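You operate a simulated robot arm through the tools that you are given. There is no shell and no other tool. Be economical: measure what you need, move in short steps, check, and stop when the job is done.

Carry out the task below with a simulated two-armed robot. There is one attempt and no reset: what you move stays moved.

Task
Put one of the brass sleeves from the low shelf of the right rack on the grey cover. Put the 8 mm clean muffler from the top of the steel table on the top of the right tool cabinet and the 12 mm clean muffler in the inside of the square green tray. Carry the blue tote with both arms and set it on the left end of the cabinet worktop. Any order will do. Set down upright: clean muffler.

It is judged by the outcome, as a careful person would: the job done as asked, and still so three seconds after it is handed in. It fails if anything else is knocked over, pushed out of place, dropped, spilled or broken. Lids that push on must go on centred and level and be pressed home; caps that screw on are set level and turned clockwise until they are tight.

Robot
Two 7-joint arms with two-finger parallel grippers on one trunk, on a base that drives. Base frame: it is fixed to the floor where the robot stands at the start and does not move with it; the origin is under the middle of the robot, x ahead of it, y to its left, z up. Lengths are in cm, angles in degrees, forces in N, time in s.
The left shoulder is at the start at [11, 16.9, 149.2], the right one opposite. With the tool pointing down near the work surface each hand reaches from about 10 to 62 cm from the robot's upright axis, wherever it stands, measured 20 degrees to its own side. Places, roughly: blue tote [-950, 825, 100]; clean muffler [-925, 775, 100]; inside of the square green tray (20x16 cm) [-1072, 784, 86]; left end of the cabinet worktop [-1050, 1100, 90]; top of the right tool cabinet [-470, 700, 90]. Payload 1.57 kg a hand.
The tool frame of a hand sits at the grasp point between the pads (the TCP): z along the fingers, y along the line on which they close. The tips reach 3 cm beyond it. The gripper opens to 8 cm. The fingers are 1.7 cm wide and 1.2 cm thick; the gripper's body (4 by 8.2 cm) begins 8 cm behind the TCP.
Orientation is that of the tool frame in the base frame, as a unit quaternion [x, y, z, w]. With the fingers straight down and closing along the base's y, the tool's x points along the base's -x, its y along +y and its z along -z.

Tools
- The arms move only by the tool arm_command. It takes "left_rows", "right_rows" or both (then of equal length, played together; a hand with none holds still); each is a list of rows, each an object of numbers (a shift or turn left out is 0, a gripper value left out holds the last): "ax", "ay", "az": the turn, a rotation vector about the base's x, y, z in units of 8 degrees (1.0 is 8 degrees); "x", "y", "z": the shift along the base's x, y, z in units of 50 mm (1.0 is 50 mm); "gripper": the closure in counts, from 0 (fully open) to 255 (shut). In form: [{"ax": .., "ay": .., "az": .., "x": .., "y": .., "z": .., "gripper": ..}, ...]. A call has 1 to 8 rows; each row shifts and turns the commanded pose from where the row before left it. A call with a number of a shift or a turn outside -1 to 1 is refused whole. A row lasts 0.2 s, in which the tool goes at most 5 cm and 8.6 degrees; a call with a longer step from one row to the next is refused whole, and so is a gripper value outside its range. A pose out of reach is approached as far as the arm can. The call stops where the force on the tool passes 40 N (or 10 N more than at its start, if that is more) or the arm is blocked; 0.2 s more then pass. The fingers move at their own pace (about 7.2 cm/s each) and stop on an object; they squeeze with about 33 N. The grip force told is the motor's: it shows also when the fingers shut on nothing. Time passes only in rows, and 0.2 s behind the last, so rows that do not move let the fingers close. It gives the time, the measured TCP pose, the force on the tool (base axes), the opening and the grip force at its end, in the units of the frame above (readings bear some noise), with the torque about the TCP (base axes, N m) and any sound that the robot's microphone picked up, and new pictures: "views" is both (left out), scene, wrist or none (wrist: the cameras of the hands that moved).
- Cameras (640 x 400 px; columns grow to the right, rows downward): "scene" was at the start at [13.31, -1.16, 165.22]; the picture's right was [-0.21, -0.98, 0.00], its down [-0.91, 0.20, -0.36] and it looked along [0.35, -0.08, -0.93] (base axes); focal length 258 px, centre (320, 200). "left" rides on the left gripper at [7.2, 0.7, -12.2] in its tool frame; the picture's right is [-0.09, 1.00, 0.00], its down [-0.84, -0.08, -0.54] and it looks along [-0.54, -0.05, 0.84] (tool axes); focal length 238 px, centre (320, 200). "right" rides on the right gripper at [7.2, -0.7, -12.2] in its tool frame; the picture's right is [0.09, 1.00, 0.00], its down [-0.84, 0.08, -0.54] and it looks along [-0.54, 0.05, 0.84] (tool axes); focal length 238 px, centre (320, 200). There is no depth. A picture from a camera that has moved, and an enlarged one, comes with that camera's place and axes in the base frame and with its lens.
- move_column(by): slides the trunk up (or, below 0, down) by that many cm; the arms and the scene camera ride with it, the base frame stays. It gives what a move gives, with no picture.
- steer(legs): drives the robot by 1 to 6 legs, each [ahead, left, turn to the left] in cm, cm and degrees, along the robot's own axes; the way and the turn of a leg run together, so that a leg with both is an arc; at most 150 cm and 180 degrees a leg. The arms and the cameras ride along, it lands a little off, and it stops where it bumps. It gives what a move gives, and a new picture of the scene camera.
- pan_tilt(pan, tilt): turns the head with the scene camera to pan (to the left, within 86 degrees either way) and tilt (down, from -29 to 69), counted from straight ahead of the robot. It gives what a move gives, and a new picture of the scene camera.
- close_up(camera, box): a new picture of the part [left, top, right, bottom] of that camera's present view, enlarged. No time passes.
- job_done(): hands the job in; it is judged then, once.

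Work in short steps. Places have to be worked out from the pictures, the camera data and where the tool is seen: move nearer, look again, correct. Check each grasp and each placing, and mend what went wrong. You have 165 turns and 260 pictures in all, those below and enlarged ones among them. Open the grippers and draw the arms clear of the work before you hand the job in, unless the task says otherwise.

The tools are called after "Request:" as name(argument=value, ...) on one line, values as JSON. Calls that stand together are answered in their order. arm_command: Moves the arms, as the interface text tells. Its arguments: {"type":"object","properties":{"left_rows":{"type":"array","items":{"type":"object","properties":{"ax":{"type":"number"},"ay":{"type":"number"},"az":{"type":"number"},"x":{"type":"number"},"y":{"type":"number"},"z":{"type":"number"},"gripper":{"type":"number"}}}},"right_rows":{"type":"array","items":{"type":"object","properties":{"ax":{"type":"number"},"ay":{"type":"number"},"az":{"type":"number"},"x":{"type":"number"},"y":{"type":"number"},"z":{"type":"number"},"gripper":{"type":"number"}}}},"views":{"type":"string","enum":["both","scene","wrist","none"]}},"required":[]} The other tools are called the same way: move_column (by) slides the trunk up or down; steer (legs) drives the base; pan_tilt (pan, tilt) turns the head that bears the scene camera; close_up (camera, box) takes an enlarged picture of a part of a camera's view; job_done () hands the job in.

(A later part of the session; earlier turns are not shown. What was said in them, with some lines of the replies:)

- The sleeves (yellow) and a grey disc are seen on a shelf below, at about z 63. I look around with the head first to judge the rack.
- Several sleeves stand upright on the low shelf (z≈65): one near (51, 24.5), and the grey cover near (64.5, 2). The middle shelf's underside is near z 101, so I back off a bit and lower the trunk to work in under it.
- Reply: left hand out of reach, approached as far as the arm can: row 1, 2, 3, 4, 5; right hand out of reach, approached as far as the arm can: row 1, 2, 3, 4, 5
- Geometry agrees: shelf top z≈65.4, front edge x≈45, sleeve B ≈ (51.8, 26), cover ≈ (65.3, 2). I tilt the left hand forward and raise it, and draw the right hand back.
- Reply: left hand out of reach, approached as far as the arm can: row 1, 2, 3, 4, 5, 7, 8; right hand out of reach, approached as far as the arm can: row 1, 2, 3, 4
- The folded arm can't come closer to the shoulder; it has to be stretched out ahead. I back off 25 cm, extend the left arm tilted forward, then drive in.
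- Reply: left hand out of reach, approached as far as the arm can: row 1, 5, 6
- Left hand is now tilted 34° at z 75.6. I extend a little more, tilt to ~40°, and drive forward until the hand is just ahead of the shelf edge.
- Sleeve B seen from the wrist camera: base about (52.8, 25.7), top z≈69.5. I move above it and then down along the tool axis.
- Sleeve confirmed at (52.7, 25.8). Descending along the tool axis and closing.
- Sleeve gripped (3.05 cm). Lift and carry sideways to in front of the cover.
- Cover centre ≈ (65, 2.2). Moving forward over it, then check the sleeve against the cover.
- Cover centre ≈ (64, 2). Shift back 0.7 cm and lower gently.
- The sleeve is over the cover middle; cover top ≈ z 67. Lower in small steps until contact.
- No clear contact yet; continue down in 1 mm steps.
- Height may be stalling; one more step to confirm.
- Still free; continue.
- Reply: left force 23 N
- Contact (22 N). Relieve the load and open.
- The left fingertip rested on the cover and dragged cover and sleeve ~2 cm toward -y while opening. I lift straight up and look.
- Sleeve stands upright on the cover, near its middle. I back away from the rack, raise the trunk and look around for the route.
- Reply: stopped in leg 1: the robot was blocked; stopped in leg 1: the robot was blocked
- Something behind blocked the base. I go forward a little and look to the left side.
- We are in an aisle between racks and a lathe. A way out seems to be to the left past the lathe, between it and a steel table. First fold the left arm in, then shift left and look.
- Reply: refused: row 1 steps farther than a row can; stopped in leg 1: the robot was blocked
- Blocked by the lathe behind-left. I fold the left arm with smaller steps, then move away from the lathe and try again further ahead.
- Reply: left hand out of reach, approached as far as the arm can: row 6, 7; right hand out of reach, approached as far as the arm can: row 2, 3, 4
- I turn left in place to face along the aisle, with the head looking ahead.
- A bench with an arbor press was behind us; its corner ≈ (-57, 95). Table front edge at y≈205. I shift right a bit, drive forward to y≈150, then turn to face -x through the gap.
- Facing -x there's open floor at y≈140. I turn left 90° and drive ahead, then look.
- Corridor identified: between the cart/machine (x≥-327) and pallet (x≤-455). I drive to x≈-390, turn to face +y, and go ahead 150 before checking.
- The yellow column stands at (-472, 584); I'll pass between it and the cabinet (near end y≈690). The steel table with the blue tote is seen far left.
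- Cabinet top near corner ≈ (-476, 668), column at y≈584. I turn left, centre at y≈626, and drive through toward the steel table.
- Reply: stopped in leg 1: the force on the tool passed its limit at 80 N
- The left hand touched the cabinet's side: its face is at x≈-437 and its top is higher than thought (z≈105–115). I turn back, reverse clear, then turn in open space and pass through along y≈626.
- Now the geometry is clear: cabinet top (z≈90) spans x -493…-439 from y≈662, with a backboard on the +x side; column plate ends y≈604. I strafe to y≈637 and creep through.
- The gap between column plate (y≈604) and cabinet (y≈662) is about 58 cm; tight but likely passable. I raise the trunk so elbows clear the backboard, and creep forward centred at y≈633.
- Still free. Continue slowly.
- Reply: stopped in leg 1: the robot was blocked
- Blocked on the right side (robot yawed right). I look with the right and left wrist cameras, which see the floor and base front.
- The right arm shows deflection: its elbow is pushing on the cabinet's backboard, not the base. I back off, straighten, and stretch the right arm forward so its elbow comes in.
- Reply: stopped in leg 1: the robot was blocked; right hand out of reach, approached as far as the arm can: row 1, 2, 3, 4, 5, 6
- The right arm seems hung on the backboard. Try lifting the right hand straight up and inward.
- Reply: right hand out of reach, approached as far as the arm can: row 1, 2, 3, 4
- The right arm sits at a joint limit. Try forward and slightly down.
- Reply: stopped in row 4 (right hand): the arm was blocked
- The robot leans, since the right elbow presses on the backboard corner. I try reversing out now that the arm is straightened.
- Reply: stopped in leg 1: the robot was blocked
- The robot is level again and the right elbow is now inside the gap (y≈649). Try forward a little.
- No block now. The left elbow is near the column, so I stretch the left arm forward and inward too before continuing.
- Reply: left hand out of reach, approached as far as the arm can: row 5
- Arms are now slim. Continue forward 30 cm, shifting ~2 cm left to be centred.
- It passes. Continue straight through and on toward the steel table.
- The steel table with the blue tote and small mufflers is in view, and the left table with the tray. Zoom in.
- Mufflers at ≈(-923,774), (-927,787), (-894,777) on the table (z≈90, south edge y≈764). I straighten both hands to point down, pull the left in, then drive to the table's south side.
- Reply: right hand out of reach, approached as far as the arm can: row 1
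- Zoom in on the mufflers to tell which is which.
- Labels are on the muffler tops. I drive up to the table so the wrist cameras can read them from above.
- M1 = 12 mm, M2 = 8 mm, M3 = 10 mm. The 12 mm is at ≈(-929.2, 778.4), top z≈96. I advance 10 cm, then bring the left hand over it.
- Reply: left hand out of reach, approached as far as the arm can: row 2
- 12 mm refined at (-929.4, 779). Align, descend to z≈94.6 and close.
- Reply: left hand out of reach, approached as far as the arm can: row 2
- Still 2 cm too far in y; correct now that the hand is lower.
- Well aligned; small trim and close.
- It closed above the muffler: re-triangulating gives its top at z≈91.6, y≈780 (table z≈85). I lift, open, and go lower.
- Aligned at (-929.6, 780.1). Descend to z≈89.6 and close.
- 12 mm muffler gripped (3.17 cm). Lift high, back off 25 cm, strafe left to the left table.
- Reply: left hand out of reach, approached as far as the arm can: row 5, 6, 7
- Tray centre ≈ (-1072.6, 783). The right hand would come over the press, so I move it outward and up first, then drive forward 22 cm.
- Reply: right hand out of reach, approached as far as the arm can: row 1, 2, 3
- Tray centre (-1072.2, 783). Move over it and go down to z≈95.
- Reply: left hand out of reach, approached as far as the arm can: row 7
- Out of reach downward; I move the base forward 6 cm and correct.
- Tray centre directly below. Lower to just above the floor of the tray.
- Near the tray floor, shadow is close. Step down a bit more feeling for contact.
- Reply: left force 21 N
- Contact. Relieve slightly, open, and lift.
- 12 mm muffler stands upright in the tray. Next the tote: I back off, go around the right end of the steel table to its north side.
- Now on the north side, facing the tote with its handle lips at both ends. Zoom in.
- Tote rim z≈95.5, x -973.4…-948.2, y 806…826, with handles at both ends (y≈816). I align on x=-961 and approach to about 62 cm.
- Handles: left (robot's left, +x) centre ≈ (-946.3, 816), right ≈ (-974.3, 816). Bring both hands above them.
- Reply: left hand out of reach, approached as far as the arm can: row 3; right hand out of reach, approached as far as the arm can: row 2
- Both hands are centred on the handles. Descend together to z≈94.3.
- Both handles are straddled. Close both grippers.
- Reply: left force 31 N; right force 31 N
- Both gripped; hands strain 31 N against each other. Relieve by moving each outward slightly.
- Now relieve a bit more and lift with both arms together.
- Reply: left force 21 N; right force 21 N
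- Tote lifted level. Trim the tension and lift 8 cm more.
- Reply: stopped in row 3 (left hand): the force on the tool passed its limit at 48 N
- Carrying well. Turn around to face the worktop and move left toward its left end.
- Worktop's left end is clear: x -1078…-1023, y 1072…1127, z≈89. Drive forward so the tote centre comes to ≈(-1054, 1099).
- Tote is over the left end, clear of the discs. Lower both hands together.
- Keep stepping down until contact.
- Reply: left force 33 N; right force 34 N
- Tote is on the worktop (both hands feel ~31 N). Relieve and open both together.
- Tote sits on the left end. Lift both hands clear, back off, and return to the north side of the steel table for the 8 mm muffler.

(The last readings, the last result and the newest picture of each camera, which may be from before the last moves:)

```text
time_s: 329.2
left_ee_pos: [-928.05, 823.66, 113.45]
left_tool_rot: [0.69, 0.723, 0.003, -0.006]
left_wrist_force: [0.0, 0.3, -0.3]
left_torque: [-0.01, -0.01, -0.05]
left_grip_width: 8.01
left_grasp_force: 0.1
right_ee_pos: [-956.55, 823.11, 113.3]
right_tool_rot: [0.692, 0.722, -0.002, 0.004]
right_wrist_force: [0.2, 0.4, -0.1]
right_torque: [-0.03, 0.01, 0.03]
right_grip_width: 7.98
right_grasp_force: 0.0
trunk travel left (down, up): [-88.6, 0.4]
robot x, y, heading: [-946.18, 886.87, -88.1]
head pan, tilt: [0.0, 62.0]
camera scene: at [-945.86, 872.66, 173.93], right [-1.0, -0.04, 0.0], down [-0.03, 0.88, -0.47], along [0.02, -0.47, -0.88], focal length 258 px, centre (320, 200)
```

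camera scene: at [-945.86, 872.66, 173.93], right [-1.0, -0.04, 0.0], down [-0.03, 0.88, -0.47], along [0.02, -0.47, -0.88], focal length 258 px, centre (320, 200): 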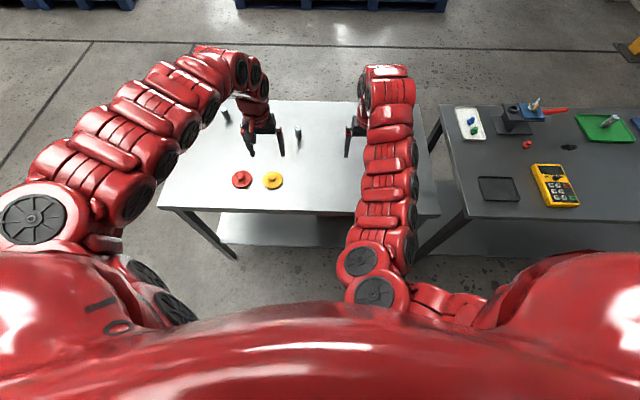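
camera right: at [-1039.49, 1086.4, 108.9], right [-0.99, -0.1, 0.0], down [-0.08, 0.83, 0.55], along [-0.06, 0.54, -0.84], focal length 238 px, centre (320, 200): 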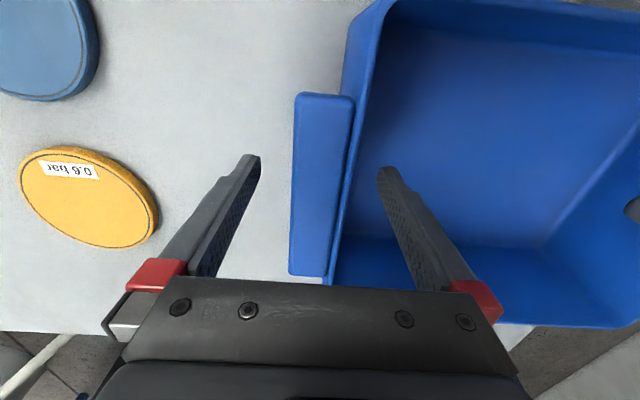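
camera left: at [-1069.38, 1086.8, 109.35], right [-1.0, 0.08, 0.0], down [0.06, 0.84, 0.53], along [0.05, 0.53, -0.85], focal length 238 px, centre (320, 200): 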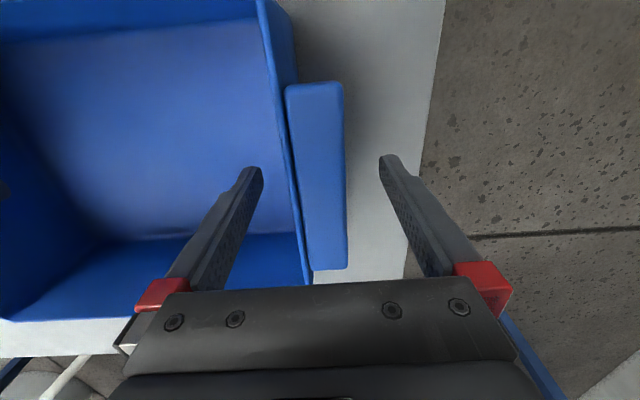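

8 mm muffler at ≈(-933, 795.5). Advance 23 cm with heading trim and look with the left wrist camera.

Request:
steer(legs=[[23, 0, -1.9]])

Request:
arm_command(left_rows=[{"z": -0.5, "y": -0.2}, {"z": -0.5}, {}], views="wrist")

```text
time_s: 331.0
left_ee_pos: [-929.52, 800.26, 113.44]
left_tool_rot: [0.702, 0.712, 0.003, -0.005]
left_wrist_force: [0.6, 0.2, -0.4]
left_torque: [-0.02, 0.01, -0.02]
left_grip_width: 8.0
left_grasp_force: 0.1
right_ee_pos: [-958.14, 800.61, 113.21]
right_tool_rot: [0.704, 0.71, 0.0, 0.004]
right_wrist_force: [-0.9, 0.8, -0.5]
right_torque: [-0.03, 0.01, -0.05]
right_grip_width: 7.99
right_grasp_force: 0.0
trunk travel left (down, up): [-88.6, 0.4]
robot x, y, heading: [-945.87, 863.93, -89.6]
head pan, tilt: [0.0, 62.0]
camera scene: at [-945.88, 849.75, 173.95], right [-1.0, 0.0, 0.0], down [0.0, 0.88, -0.47], along [0.0, -0.47, -0.88], focal length 258 px, centre (320, 200)
```

scene: 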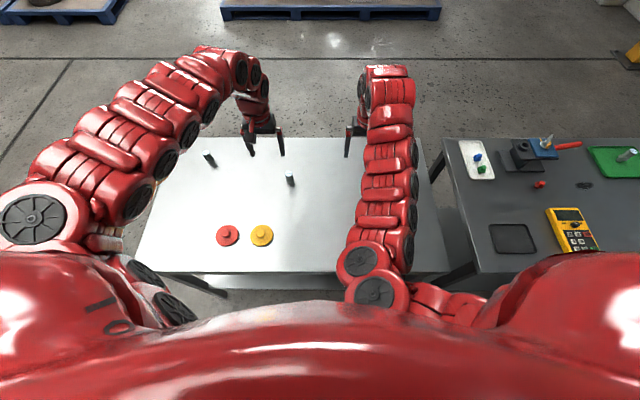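

```text
time_s: 331.8
left_ee_pos: [-929.73, 799.05, 108.13]
left_tool_rot: [0.702, 0.712, 0.003, -0.006]
left_wrist_force: [-0.2, 0.3, 0.1]
left_torque: [-0.02, 0.02, -0.03]
left_grip_width: 8.03
left_grasp_force: 0.1
right_ee_pos: [-958.15, 800.39, 113.27]
right_tool_rot: [0.704, 0.71, 0.0, 0.002]
right_wrist_force: [-0.1, 0.1, 0.1]
right_torque: [-0.04, -0.01, 0.0]
right_grip_width: 7.99
right_grasp_force: 0.0
trunk travel left (down, up): [-88.6, 0.4]
robot x, y, heading: [-945.78, 863.95, -89.7]
head pan, tilt: [0.0, 62.0]
camera left: at [-929.2, 806.08, 120.62], right [1.0, -0.08, 0.0], down [-0.06, -0.84, 0.53], along [-0.05, -0.53, -0.85], focal length 238 px, centre (320, 200)
```

left: 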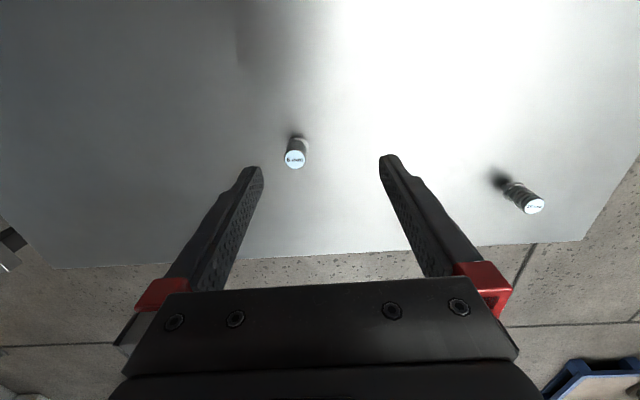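

8 mm at (-933.7, 794.3). Move over it at this height, then lower the trunk 12 cm to gain reach.

Request:
arm_command(left_rows=[{"x": -0.4, "y": -0.48}, {"x": -0.4, "y": -0.48}, {}], views="none")

Request:
move_column(by=-11)

Request:
close_up(camera="left", box=[160, 50, 480, 250])

```text
time_s: 332.6
left_ee_pos: [-933.58, 794.09, 108.34]
left_tool_rot: [0.703, 0.711, 0.003, -0.005]
left_wrist_force: [0.6, 0.6, 1.4]
left_torque: [0.0, 0.02, 0.0]
left_grip_width: 8.02
left_grasp_force: 0.2
right_ee_pos: [-957.98, 800.52, 113.3]
right_tool_rot: [0.704, 0.71, -0.001, 0.003]
right_wrist_force: [0.0, 0.4, 0.5]
right_torque: [-0.04, 0.01, 0.05]
right_grip_width: 8.0
right_grasp_force: 0.1
trunk travel left (down, up): [-88.6, 0.4]
robot x, y, heading: [-945.42, 863.98, -89.8]
head pan, tilt: [0.0, 62.0]
```

```text
time_s: 334.0
left_ee_pos: [-933.66, 794.14, 97.33]
left_tool_rot: [0.702, 0.712, 0.003, -0.005]
left_wrist_force: [-0.7, 0.1, 0.6]
left_torque: [-0.03, -0.01, 0.0]
left_grip_width: 8.0
left_grasp_force: 0.1
right_ee_pos: [-958.14, 800.53, 102.16]
right_tool_rot: [0.704, 0.71, 0.0, 0.003]
right_wrist_force: [0.7, 0.1, 0.0]
right_torque: [0.0, -0.04, 0.0]
right_grip_width: 7.99
right_grasp_force: 0.1
trunk travel left (down, up): [-77.6, 11.4]
robot x, y, heading: [-945.77, 863.65, -89.6]
head pan, tilt: [0.0, 62.0]
```

```text
2.00 times, centred on (320, 150) of left
camera zoom: at [-933.09, 801.15, 109.66], right [1.0, -0.08, 0.0], down [-0.06, -0.84, 0.53], along [-0.04, -0.53, -0.85], focal length 477 px, centre (320, 300)
```

zoom: 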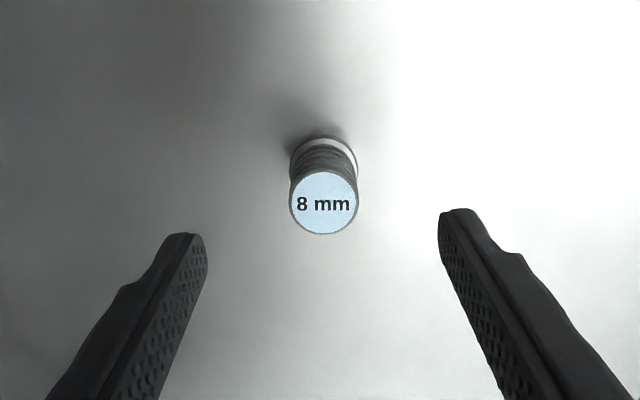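

"8 mm" confirmed and centred at (-933.5, 794.2). Descend and grip.

Request:
arm_command(left_rows=[{"z": -0.5}, {"z": -0.5}, {"z": -0.55}, {}, {"gripper": 255}, {"gripper": 255}, {"gripper": 255}, {"gripper": 255}], views="wrist")

```text
time_s: 335.8
left_ee_pos: [-933.63, 794.54, 89.76]
left_tool_rot: [0.702, 0.712, 0.003, -0.006]
left_wrist_force: [1.2, -0.3, 0.2]
left_torque: [0.01, -0.02, 0.0]
left_grip_width: 3.18
left_grasp_force: 33.1
left hand out of reach, approached as far as the arm can: row 3
right_ee_pos: [-958.07, 800.44, 102.18]
right_tool_rot: [0.704, 0.71, -0.001, 0.003]
right_wrist_force: [0.0, -0.4, -0.2]
right_torque: [-0.03, 0.01, 0.02]
right_grip_width: 7.99
right_grasp_force: 0.0
trunk travel left (down, up): [-77.6, 11.4]
robot x, y, heading: [-945.76, 863.71, -89.9]
head pan, tilt: [0.0, 62.0]
camera left: at [-932.94, 801.55, 102.13], right [1.0, -0.08, 0.0], down [-0.06, -0.84, 0.53], along [-0.04, -0.53, -0.85], focal length 238 px, centre (320, 200)
```

left: 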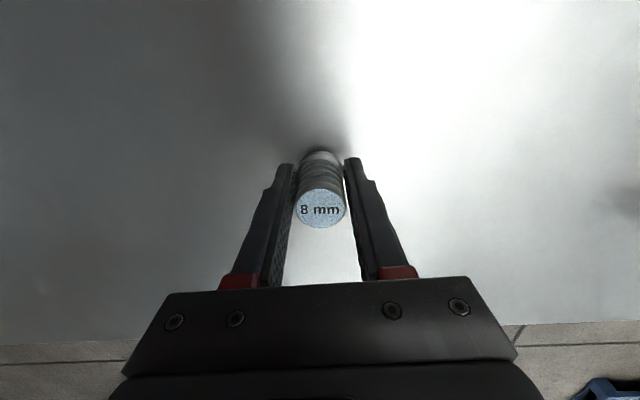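

8 mm muffler gripped. Raise, back off and drive to the west side of the right tool cabinet.

Request:
move_column(by=11)

Request:
arm_command(left_rows=[{"z": 0.7}, {"z": 0.7}, {"z": 0.7}, {"y": 0.5}, {}], views="none")

Request:
steer(legs=[[-62, 0, 0], [0, 0, 90], [145, 0, 0], [145, 0, 0]])

Request:
steer(legs=[[0, -130, 0], [0, -132, 0]])

Request:
pan_tilt(pan=0, tilt=40)

```text
time_s: 337.2
left_ee_pos: [-933.58, 794.52, 100.64]
left_tool_rot: [0.702, 0.712, 0.003, -0.006]
left_wrist_force: [-1.1, 0.2, -0.3]
left_torque: [0.0, -0.01, -0.05]
left_grip_width: 3.16
left_grasp_force: 33.0
right_ee_pos: [-958.05, 800.29, 113.21]
right_tool_rot: [0.704, 0.71, -0.001, 0.003]
right_wrist_force: [-0.7, 0.6, 0.2]
right_torque: [-0.01, 0.01, -0.01]
right_grip_width: 8.01
right_grasp_force: 0.0
trunk travel left (down, up): [-88.6, 0.4]
robot x, y, heading: [-945.89, 863.97, -89.7]
head pan, tilt: [0.0, 62.0]
```

```text
time_s: 338.4
left_ee_pos: [-933.96, 795.42, 111.68]
left_tool_rot: [0.705, 0.71, -0.008, -0.004]
left_wrist_force: [0.6, -0.6, -0.6]
left_torque: [0.02, 0.03, -0.02]
left_grip_width: 3.15
left_grasp_force: 32.7
left hand out of reach, approached as far as the arm can: row 4
right_ee_pos: [-958.1, 800.46, 113.06]
right_tool_rot: [0.703, 0.711, 0.0, 0.003]
right_wrist_force: [0.9, 0.1, 0.3]
right_torque: [0.01, -0.01, 0.01]
right_grip_width: 8.0
right_grasp_force: 0.1
trunk travel left (down, up): [-88.6, 0.4]
robot x, y, heading: [-946.11, 863.65, -90.0]
head pan, tilt: [0.0, 62.0]
```

```text
time_s: 359.3
left_ee_pos: [-590.11, 944.77, 111.79]
left_tool_rot: [-0.017, 1.0, -0.007, 0.003]
left_wrist_force: [-0.4, 0.0, -1.2]
left_torque: [-0.03, 0.03, -0.02]
left_grip_width: 3.13
left_grasp_force: 32.8
right_ee_pos: [-594.4, 920.61, 113.27]
right_tool_rot: [-0.018, 1.0, 0.002, 0.003]
right_wrist_force: [-0.1, 0.1, -0.5]
right_torque: [-0.01, 0.0, 0.02]
right_grip_width: 7.99
right_grasp_force: 0.0
trunk travel left (down, up): [-88.6, 0.4]
robot x, y, heading: [-658.24, 931.4, 1.8]
head pan, tilt: [0.0, 62.0]
camera scene: at [-643.96, 931.82, 173.93], right [0.03, -1.0, 0.0], down [-0.88, -0.03, -0.47], along [0.47, 0.01, -0.88], focal length 258 px, centre (320, 200)
```

scene: 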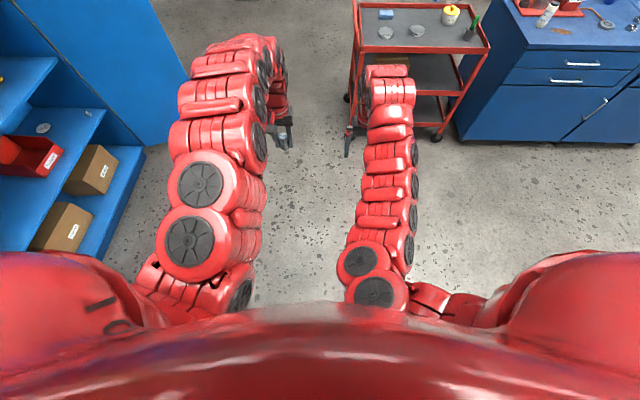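

```text
time_s: 372.1
left_ee_pos: [-582.83, 681.08, 111.67]
left_tool_rot: [-0.016, 1.0, -0.008, 0.002]
left_wrist_force: [-0.8, -0.5, -1.3]
left_torque: [0.03, 0.02, 0.01]
left_grip_width: 3.11
left_grasp_force: 32.5
right_ee_pos: [-587.32, 657.08, 113.24]
right_tool_rot: [-0.017, 1.0, 0.002, 0.002]
right_wrist_force: [0.5, -0.6, 0.8]
right_torque: [0.03, -0.02, 0.01]
right_grip_width: 8.0
right_grasp_force: 0.0
trunk travel left (down, up): [-88.6, 0.4]
robot x, y, heading: [-651.05, 667.22, 1.5]
head pan, tilt: [0.0, 62.0]
camera scene: at [-636.77, 668.2, 173.92], right [0.03, -1.0, 0.0], down [-0.88, -0.02, -0.47], along [0.47, 0.01, -0.88], focal length 258 px, centre (320, 200)
```

scene: 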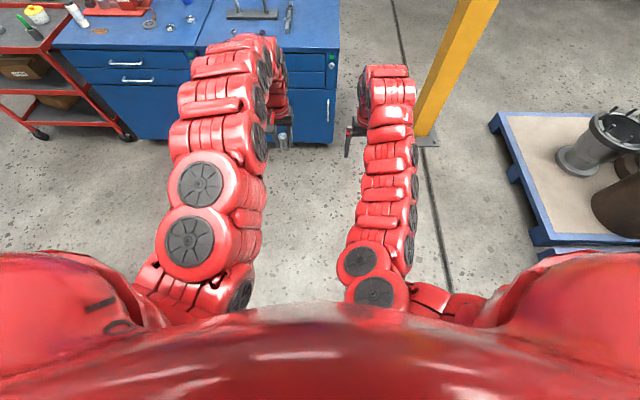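

```text
time_s: 373.0
left_ee_pos: [-582.88, 681.01, 111.74]
left_tool_rot: [-0.016, 1.0, -0.008, 0.002]
left_wrist_force: [-0.2, -0.9, -0.4]
left_torque: [-0.02, -0.06, -0.01]
left_grip_width: 3.1
left_grasp_force: 32.9
right_ee_pos: [-587.15, 656.98, 113.17]
right_tool_rot: [-0.017, 1.0, 0.002, 0.002]
right_wrist_force: [-0.8, 0.2, -0.3]
right_torque: [0.01, 0.03, 0.0]
right_grip_width: 7.99
right_grasp_force: 0.1
trunk travel left (down, up): [-88.6, 0.4]
robot x, y, heading: [-650.92, 667.68, 1.5]
head pan, tilt: [0.0, 40.0]
camera scene: at [-634.71, 668.21, 176.82], right [0.03, -1.0, 0.0], down [-0.64, -0.02, -0.77], along [0.77, 0.02, -0.64], focal length 258 px, centre (320, 200)
```

scene: 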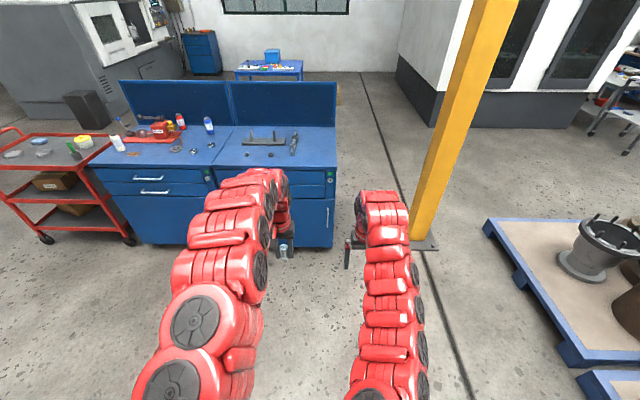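

The cabinet's right module has a clear patch at x≈-493…-445, y≈664–688. Drive forward so the left hand comes over ≈(-478, 676).

Request:
steer(legs=[[50, -3, -1.5], [54, 0, 0]])

Request:
close_up(camera="left", box=[0, 0, 640, 400])

```text
time_s: 378.6
left_ee_pos: [-479.14, 677.78, 111.78]
left_tool_rot: [-0.005, 1.0, -0.008, 0.003]
left_wrist_force: [-0.3, 0.4, -1.0]
left_torque: [0.03, -0.04, 0.02]
left_grip_width: 3.07
left_grasp_force: 32.7
right_ee_pos: [-484.19, 653.78, 113.15]
right_tool_rot: [-0.006, 1.0, 0.002, 0.004]
right_wrist_force: [-0.4, 0.8, -0.1]
right_torque: [-0.01, -0.03, 0.03]
right_grip_width: 8.0
right_grasp_force: 0.1
trunk travel left (down, up): [-88.6, 0.4]
robot x, y, heading: [-547.96, 665.63, 0.7]
head pan, tilt: [0.0, 40.0]
camera scene: at [-531.36, 666.05, 176.84], right [0.01, -1.0, 0.0], down [-0.64, 0.0, -0.77], along [0.77, 0.0, -0.64], focal length 258 px, centre (320, 200)
```

scene: 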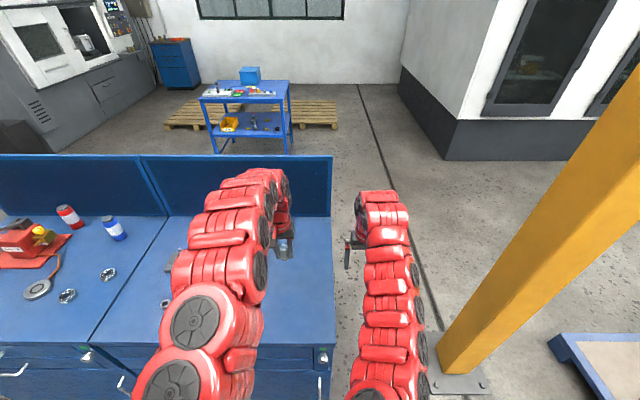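

```text
1.00 times, centred on (320, 200) of left (not enlarged: the box is as wide or as high as the picture)
camera zoom: at [-486.49, 678.55, 124.03], right [0.08, 1.0, -0.01], down [0.83, -0.06, 0.55], along [0.55, -0.06, -0.84], focal length 238 px, centre (320, 200)
```

zoom: 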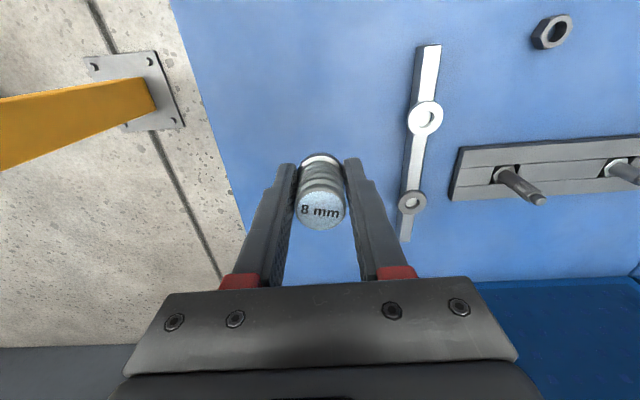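

Clear surface below, between the edge and the wrench. Advance 5 cm and lower to z≈98.

Request:
steer(legs=[[6, 0, 0]])

Request:
arm_command(left_rows=[{"x": -0.6}, {"x": -0.3, "z": -0.6}, {"z": -0.7}, {"z": -0.7}, {"z": -0.6}, {}], views="wrist")

```text
time_s: 379.6
left_ee_pos: [-473.83, 677.77, 112.08]
left_tool_rot: [-0.005, 1.0, -0.008, 0.006]
left_wrist_force: [0.2, -0.2, -1.3]
left_torque: [0.0, -0.04, 0.01]
left_grip_width: 3.1
left_grasp_force: 33.3
right_ee_pos: [-478.64, 653.76, 113.46]
right_tool_rot: [-0.006, 1.0, 0.002, 0.005]
right_wrist_force: [-0.1, 0.3, 0.0]
right_torque: [-0.02, -0.03, -0.04]
right_grip_width: 7.99
right_grasp_force: 0.1
trunk travel left (down, up): [-88.6, 0.4]
robot x, y, heading: [-541.94, 666.1, 0.5]
head pan, tilt: [0.0, 40.0]
camera scene: at [-526.18, 666.07, 176.92], right [0.01, -1.0, 0.0], down [-0.64, 0.0, -0.77], along [0.77, 0.0, -0.64], focal length 258 px, centre (320, 200)
```

scene: 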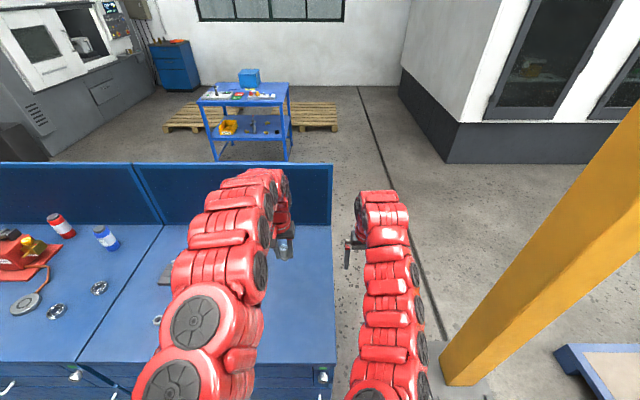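

```text
time_s: 381.0
left_ee_pos: [-477.59, 677.89, 98.64]
left_tool_rot: [-0.005, 1.0, -0.008, 0.002]
left_wrist_force: [0.1, -0.5, -1.2]
left_torque: [-0.01, 0.03, 0.01]
left_grip_width: 3.11
left_grasp_force: 32.6
right_ee_pos: [-478.15, 653.81, 113.18]
right_tool_rot: [-0.006, 1.0, 0.001, 0.003]
right_wrist_force: [-0.7, 0.9, -0.6]
right_torque: [-0.01, 0.01, -0.01]
right_grip_width: 8.01
right_grasp_force: 0.0
trunk travel left (down, up): [-88.6, 0.4]
robot x, y, heading: [-541.42, 665.73, 0.6]
head pan, tilt: [0.0, 40.0]
camera left: at [-484.86, 678.59, 110.97], right [0.08, 1.0, -0.01], down [0.84, -0.06, 0.55], along [0.54, -0.06, -0.84], focal length 238 px, centre (320, 200)
```

left: 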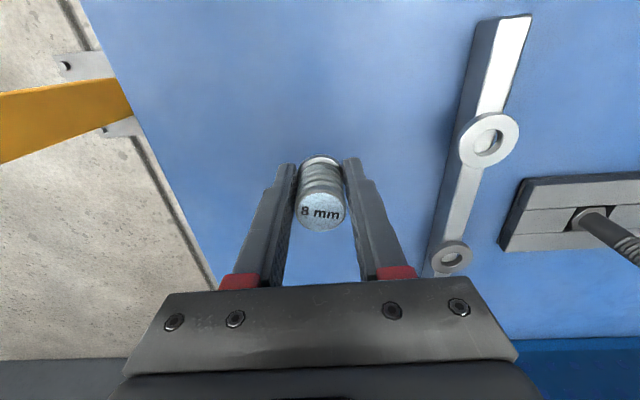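

Position fine. Lower in small steps to contact.

Request:
arm_command(left_rows=[{"z": -0.3}, {"z": -0.2}, {"z": -0.1}, {}], views="none")

Request:
arm_command(left_rows=[{"z": -0.06}, {"z": -0.06}, {}], views="none")

Request:
arm_command(left_rows=[{"z": -0.05}, {"z": -0.05}, {}], views="wrist")

```text
time_s: 382.0
left_ee_pos: [-477.81, 677.91, 95.71]
left_tool_rot: [-0.005, 1.0, -0.008, 0.003]
left_wrist_force: [-0.1, 0.4, -0.9]
left_torque: [-0.01, 0.03, 0.0]
left_grip_width: 3.1
left_grasp_force: 33.2
right_ee_pos: [-478.22, 653.69, 113.16]
right_tool_rot: [-0.007, 1.0, 0.002, 0.003]
right_wrist_force: [0.2, -0.2, -0.6]
right_torque: [-0.01, 0.05, 0.02]
right_grip_width: 8.01
right_grasp_force: 0.1
trunk travel left (down, up): [-88.6, 0.4]
robot x, y, heading: [-541.88, 665.78, 0.6]
head pan, tilt: [0.0, 40.0]
```

```text
time_s: 382.8
left_ee_pos: [-477.64, 677.83, 95.14]
left_tool_rot: [-0.006, 1.0, -0.008, 0.002]
left_wrist_force: [-0.5, 0.1, -0.5]
left_torque: [-0.01, 0.0, 0.01]
left_grip_width: 3.09
left_grasp_force: 33.0
right_ee_pos: [-478.14, 653.87, 113.13]
right_tool_rot: [-0.006, 1.0, 0.001, 0.003]
right_wrist_force: [-0.2, -0.5, 0.4]
right_torque: [0.01, -0.01, -0.03]
right_grip_width: 8.03
right_grasp_force: 0.1
trunk travel left (down, up): [-88.6, 0.4]
robot x, y, heading: [-541.9, 666.0, 0.4]
head pan, tilt: [0.0, 40.0]
```

```text
time_s: 383.6
left_ee_pos: [-477.77, 677.9, 94.53]
left_tool_rot: [-0.005, 1.0, -0.007, 0.003]
left_wrist_force: [-1.2, -0.3, -0.8]
left_torque: [0.01, 0.04, 0.0]
left_grip_width: 3.1
left_grasp_force: 32.8
right_ee_pos: [-478.25, 653.85, 113.11]
right_tool_rot: [-0.006, 1.0, 0.002, 0.002]
right_wrist_force: [-0.7, 0.2, -0.3]
right_torque: [-0.02, -0.02, 0.02]
right_grip_width: 7.98
right_grasp_force: 0.0
trunk travel left (down, up): [-88.6, 0.4]
robot x, y, heading: [-541.74, 665.92, 0.5]
head pan, tilt: [0.0, 40.0]
camera left: at [-485.1, 678.6, 106.88], right [0.08, 1.0, -0.01], down [0.83, -0.06, 0.55], along [0.54, -0.06, -0.84], focal length 238 px, centre (320, 200)
```

left: 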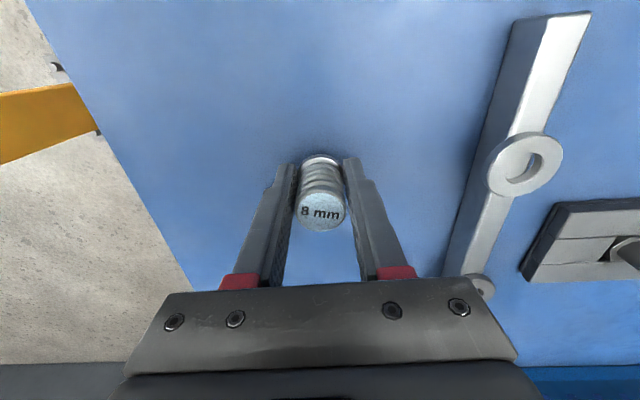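

Close to the surface; continue.

Request:
arm_command(left_rows=[{"z": -0.05}, {"z": -0.04}, {}], views="none")

Request:
arm_command(left_rows=[{"z": -0.04}, {"z": -0.04}, {}], views="none")

```text
time_s: 384.4
left_ee_pos: [-477.75, 677.88, 94.2]
left_tool_rot: [-0.004, 1.0, -0.008, 0.002]
left_wrist_force: [0.1, -1.3, -1.2]
left_torque: [0.0, -0.01, 0.0]
left_grip_width: 3.09
left_grasp_force: 33.0
right_ee_pos: [-478.22, 653.87, 113.18]
right_tool_rot: [-0.006, 1.0, 0.002, 0.002]
right_wrist_force: [0.6, 0.0, 0.9]
right_torque: [0.05, 0.0, -0.01]
right_grip_width: 8.01
right_grasp_force: 0.0
trunk travel left (down, up): [-88.6, 0.4]
robot x, y, heading: [-541.49, 665.73, 0.5]
head pan, tilt: [0.0, 40.0]
```

```text
time_s: 385.2
left_ee_pos: [-477.74, 677.74, 93.69]
left_tool_rot: [-0.005, 1.0, -0.007, 0.003]
left_wrist_force: [-0.8, -0.1, -0.7]
left_torque: [-0.02, 0.01, 0.05]
left_grip_width: 3.09
left_grasp_force: 33.0
right_ee_pos: [-478.17, 653.81, 113.13]
right_tool_rot: [-0.006, 1.0, 0.002, 0.002]
right_wrist_force: [0.1, -0.5, -0.4]
right_torque: [0.0, 0.01, -0.01]
right_grip_width: 8.0
right_grasp_force: 0.1
trunk travel left (down, up): [-88.6, 0.4]
robot x, y, heading: [-542.02, 665.67, 0.2]
head pan, tilt: [0.0, 40.0]
```

Request:
arm_command(left_rows=[{"z": -0.04}, {"z": -0.04}, {}], views="none")

Request:
arm_command(left_rows=[{"z": -0.04}, {"z": -0.04}, {}], views="wrist")

```text
time_s: 386.0
left_ee_pos: [-477.73, 677.9, 93.71]
left_tool_rot: [-0.005, 1.0, -0.008, 0.005]
left_wrist_force: [3.0, 1.9, 31.3]
left_torque: [0.17, -0.15, 0.0]
left_grip_width: 3.08
left_grasp_force: 32.9
right_ee_pos: [-478.55, 653.9, 113.49]
right_tool_rot: [-0.006, 1.0, 0.002, 0.004]
right_wrist_force: [-0.2, 0.1, 0.0]
right_torque: [-0.05, -0.01, 0.0]
right_grip_width: 8.0
right_grasp_force: 0.1
trunk travel left (down, up): [-88.6, 0.4]
robot x, y, heading: [-541.75, 665.91, 0.3]
head pan, tilt: [0.0, 40.0]
```

```text
time_s: 386.8
left_ee_pos: [-477.86, 677.77, 93.07]
left_tool_rot: [-0.005, 1.0, -0.008, 0.004]
left_wrist_force: [3.0, 1.7, 33.1]
left_torque: [0.01, -0.18, 0.03]
left_grip_width: 3.11
left_grasp_force: 32.9
right_ee_pos: [-478.48, 653.67, 113.29]
right_tool_rot: [-0.007, 1.0, 0.002, 0.004]
right_wrist_force: [-1.0, -0.9, 0.0]
right_torque: [-0.01, -0.01, -0.01]
right_grip_width: 7.99
right_grasp_force: 0.1
trunk travel left (down, up): [-88.6, 0.4]
robot x, y, heading: [-541.85, 666.03, 0.2]
head pan, tilt: [0.0, 40.0]
camera left: at [-485.28, 678.51, 105.4], right [0.08, 1.0, -0.01], down [0.83, -0.06, 0.55], along [0.55, -0.06, -0.84], focal length 238 px, centre (320, 200)
```

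left: 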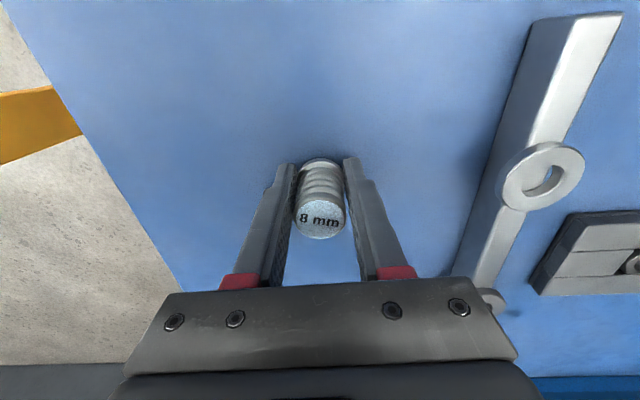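

Firm contact. Relieve and open.

Request:
arm_command(left_rows=[{"z": 0.06}, {}, {"gripper": 150}, {"gripper": 0}, {"gripper": 0}, {}], views="wrist")

Request:
arm_command(left_rows=[{"z": 0.4}, {"z": 0.8}, {"z": 0.8}, {"z": 0.8}, {}], views="wrist")

```text
time_s: 388.2
left_ee_pos: [-477.68, 677.81, 93.2]
left_tool_rot: [-0.006, 1.0, -0.008, 0.003]
left_wrist_force: [-0.2, -0.2, -0.4]
left_torque: [0.04, 0.01, -0.02]
left_grip_width: 8.01
left_grasp_force: 0.0
right_ee_pos: [-478.22, 653.84, 113.13]
right_tool_rot: [-0.006, 1.0, 0.002, 0.002]
right_wrist_force: [-0.3, -0.5, 0.8]
right_torque: [0.0, -0.03, -0.01]
right_grip_width: 7.99
right_grasp_force: 0.1
trunk travel left (down, up): [-88.6, 0.4]
robot x, y, heading: [-541.53, 666.07, 0.4]
head pan, tilt: [0.0, 40.0]
camera left: at [-485.04, 678.55, 105.54], right [0.08, 1.0, -0.01], down [0.83, -0.06, 0.55], along [0.54, -0.06, -0.84], focal length 238 px, centre (320, 200)
```

left: 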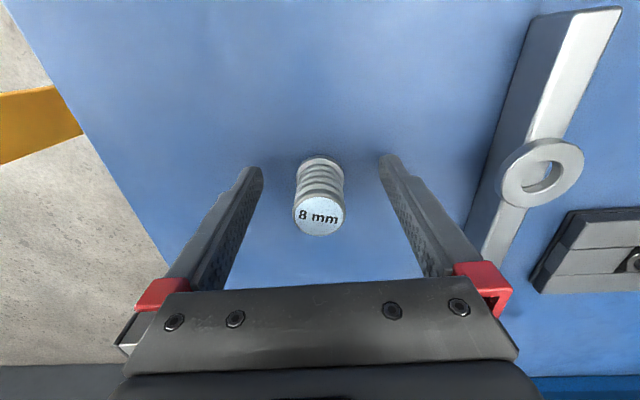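

```text
time_s: 389.4
left_ee_pos: [-478.01, 678.04, 107.44]
left_tool_rot: [-0.005, 1.0, -0.008, 0.002]
left_wrist_force: [-0.3, 0.2, 0.5]
left_torque: [-0.01, 0.01, -0.02]
left_grip_width: 8.0
left_grasp_force: 0.1
right_ee_pos: [-478.28, 653.86, 113.31]
right_tool_rot: [-0.007, 1.0, 0.001, 0.003]
right_wrist_force: [0.4, -0.7, -0.2]
right_torque: [-0.02, -0.04, 0.04]
right_grip_width: 7.99
right_grasp_force: 0.0
trunk travel left (down, up): [-88.6, 0.4]
robot x, y, heading: [-541.53, 665.83, 0.4]
head pan, tilt: [0.0, 40.0]
camera left: at [-485.34, 678.75, 119.68], right [0.08, 1.0, -0.02], down [0.84, -0.06, 0.55], along [0.54, -0.06, -0.84], focal length 238 px, centre (320, 200)
```

left: 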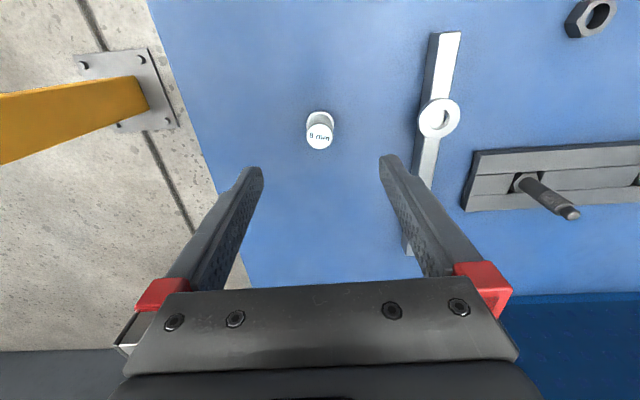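

The 8 mm muffler stands upright on the cabinet. I back the robot clear and take a last look.

Request:
steer(legs=[[-70, 0, 0]])

Request:
close_up(camera="scene", box=[160, 110, 352, 230])

```text
time_s: 393.2
left_ee_pos: [-547.55, 677.45, 107.29]
left_tool_rot: [-0.007, 1.0, -0.008, 0.002]
left_wrist_force: [-0.2, -0.8, 0.4]
left_torque: [0.03, -0.02, 0.01]
left_grip_width: 7.99
left_grasp_force: 0.1
right_ee_pos: [-547.69, 653.48, 113.13]
right_tool_rot: [-0.008, 1.0, 0.002, 0.002]
right_wrist_force: [0.7, -0.2, -0.5]
right_torque: [0.02, 0.01, 0.0]
right_grip_width: 8.0
right_grasp_force: 0.0
trunk travel left (down, up): [-88.6, 0.4]
robot x, y, heading: [-610.93, 665.18, 0.4]
head pan, tilt: [0.0, 40.0]
camera scene: at [-594.9, 665.58, 176.81], right [0.01, -1.0, 0.0], down [-0.64, -0.01, -0.77], along [0.77, 0.01, -0.64], focal length 258 px, centre (320, 200)
```

scene: 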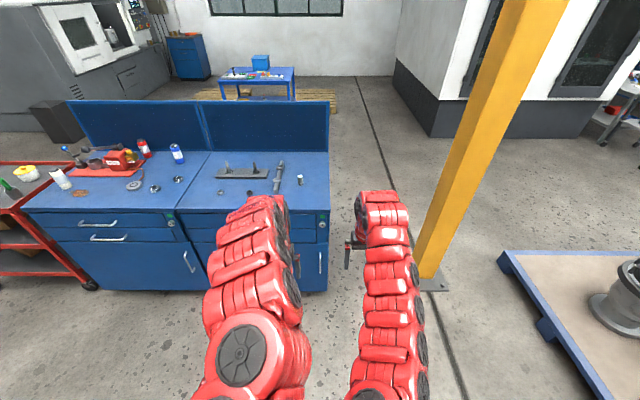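

```text
3.33 times, centred on (256, 170) of scene
camera zoom: at [-594.9, 665.58, 176.81], right [0.01, -1.0, 0.0], down [-0.64, -0.01, -0.77], along [0.77, 0.01, -0.64], focal length 858 px, centre (533, 300)
```

zoom: 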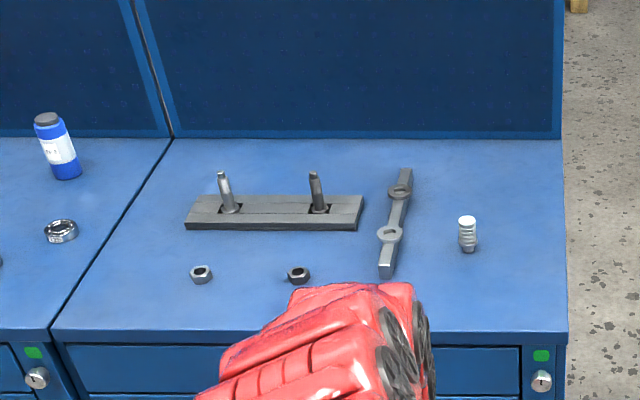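

Everything is placed: the 8 mm muffler stands on the right cabinet, and both grippers are open and clear. I hand the job in.

Request:
job_done()

```text
The job is handed in.
```

All four placements are done and the job is handed in:

- **Brass sleeve:** it stands on the grey cover. The cover slid about 2 cm to the right when I opened the gripper, and I left it there.
- **12 mm muffler:** it stands upright in the square green tray.
- **8 mm muffler:** it stands upright on top of the right tool cabinet.
- **Blue tote:** I carried it with both arms and set it on the left end of the cabinet worktop.

On the way, the robot bumped the bench behind the start position. It also knocked and leaned on the right tool cabinet's side and backboard, peaking at about 80 N. In later views the cabinet was in place and nothing on it had fallen; I did not look at the bench again.
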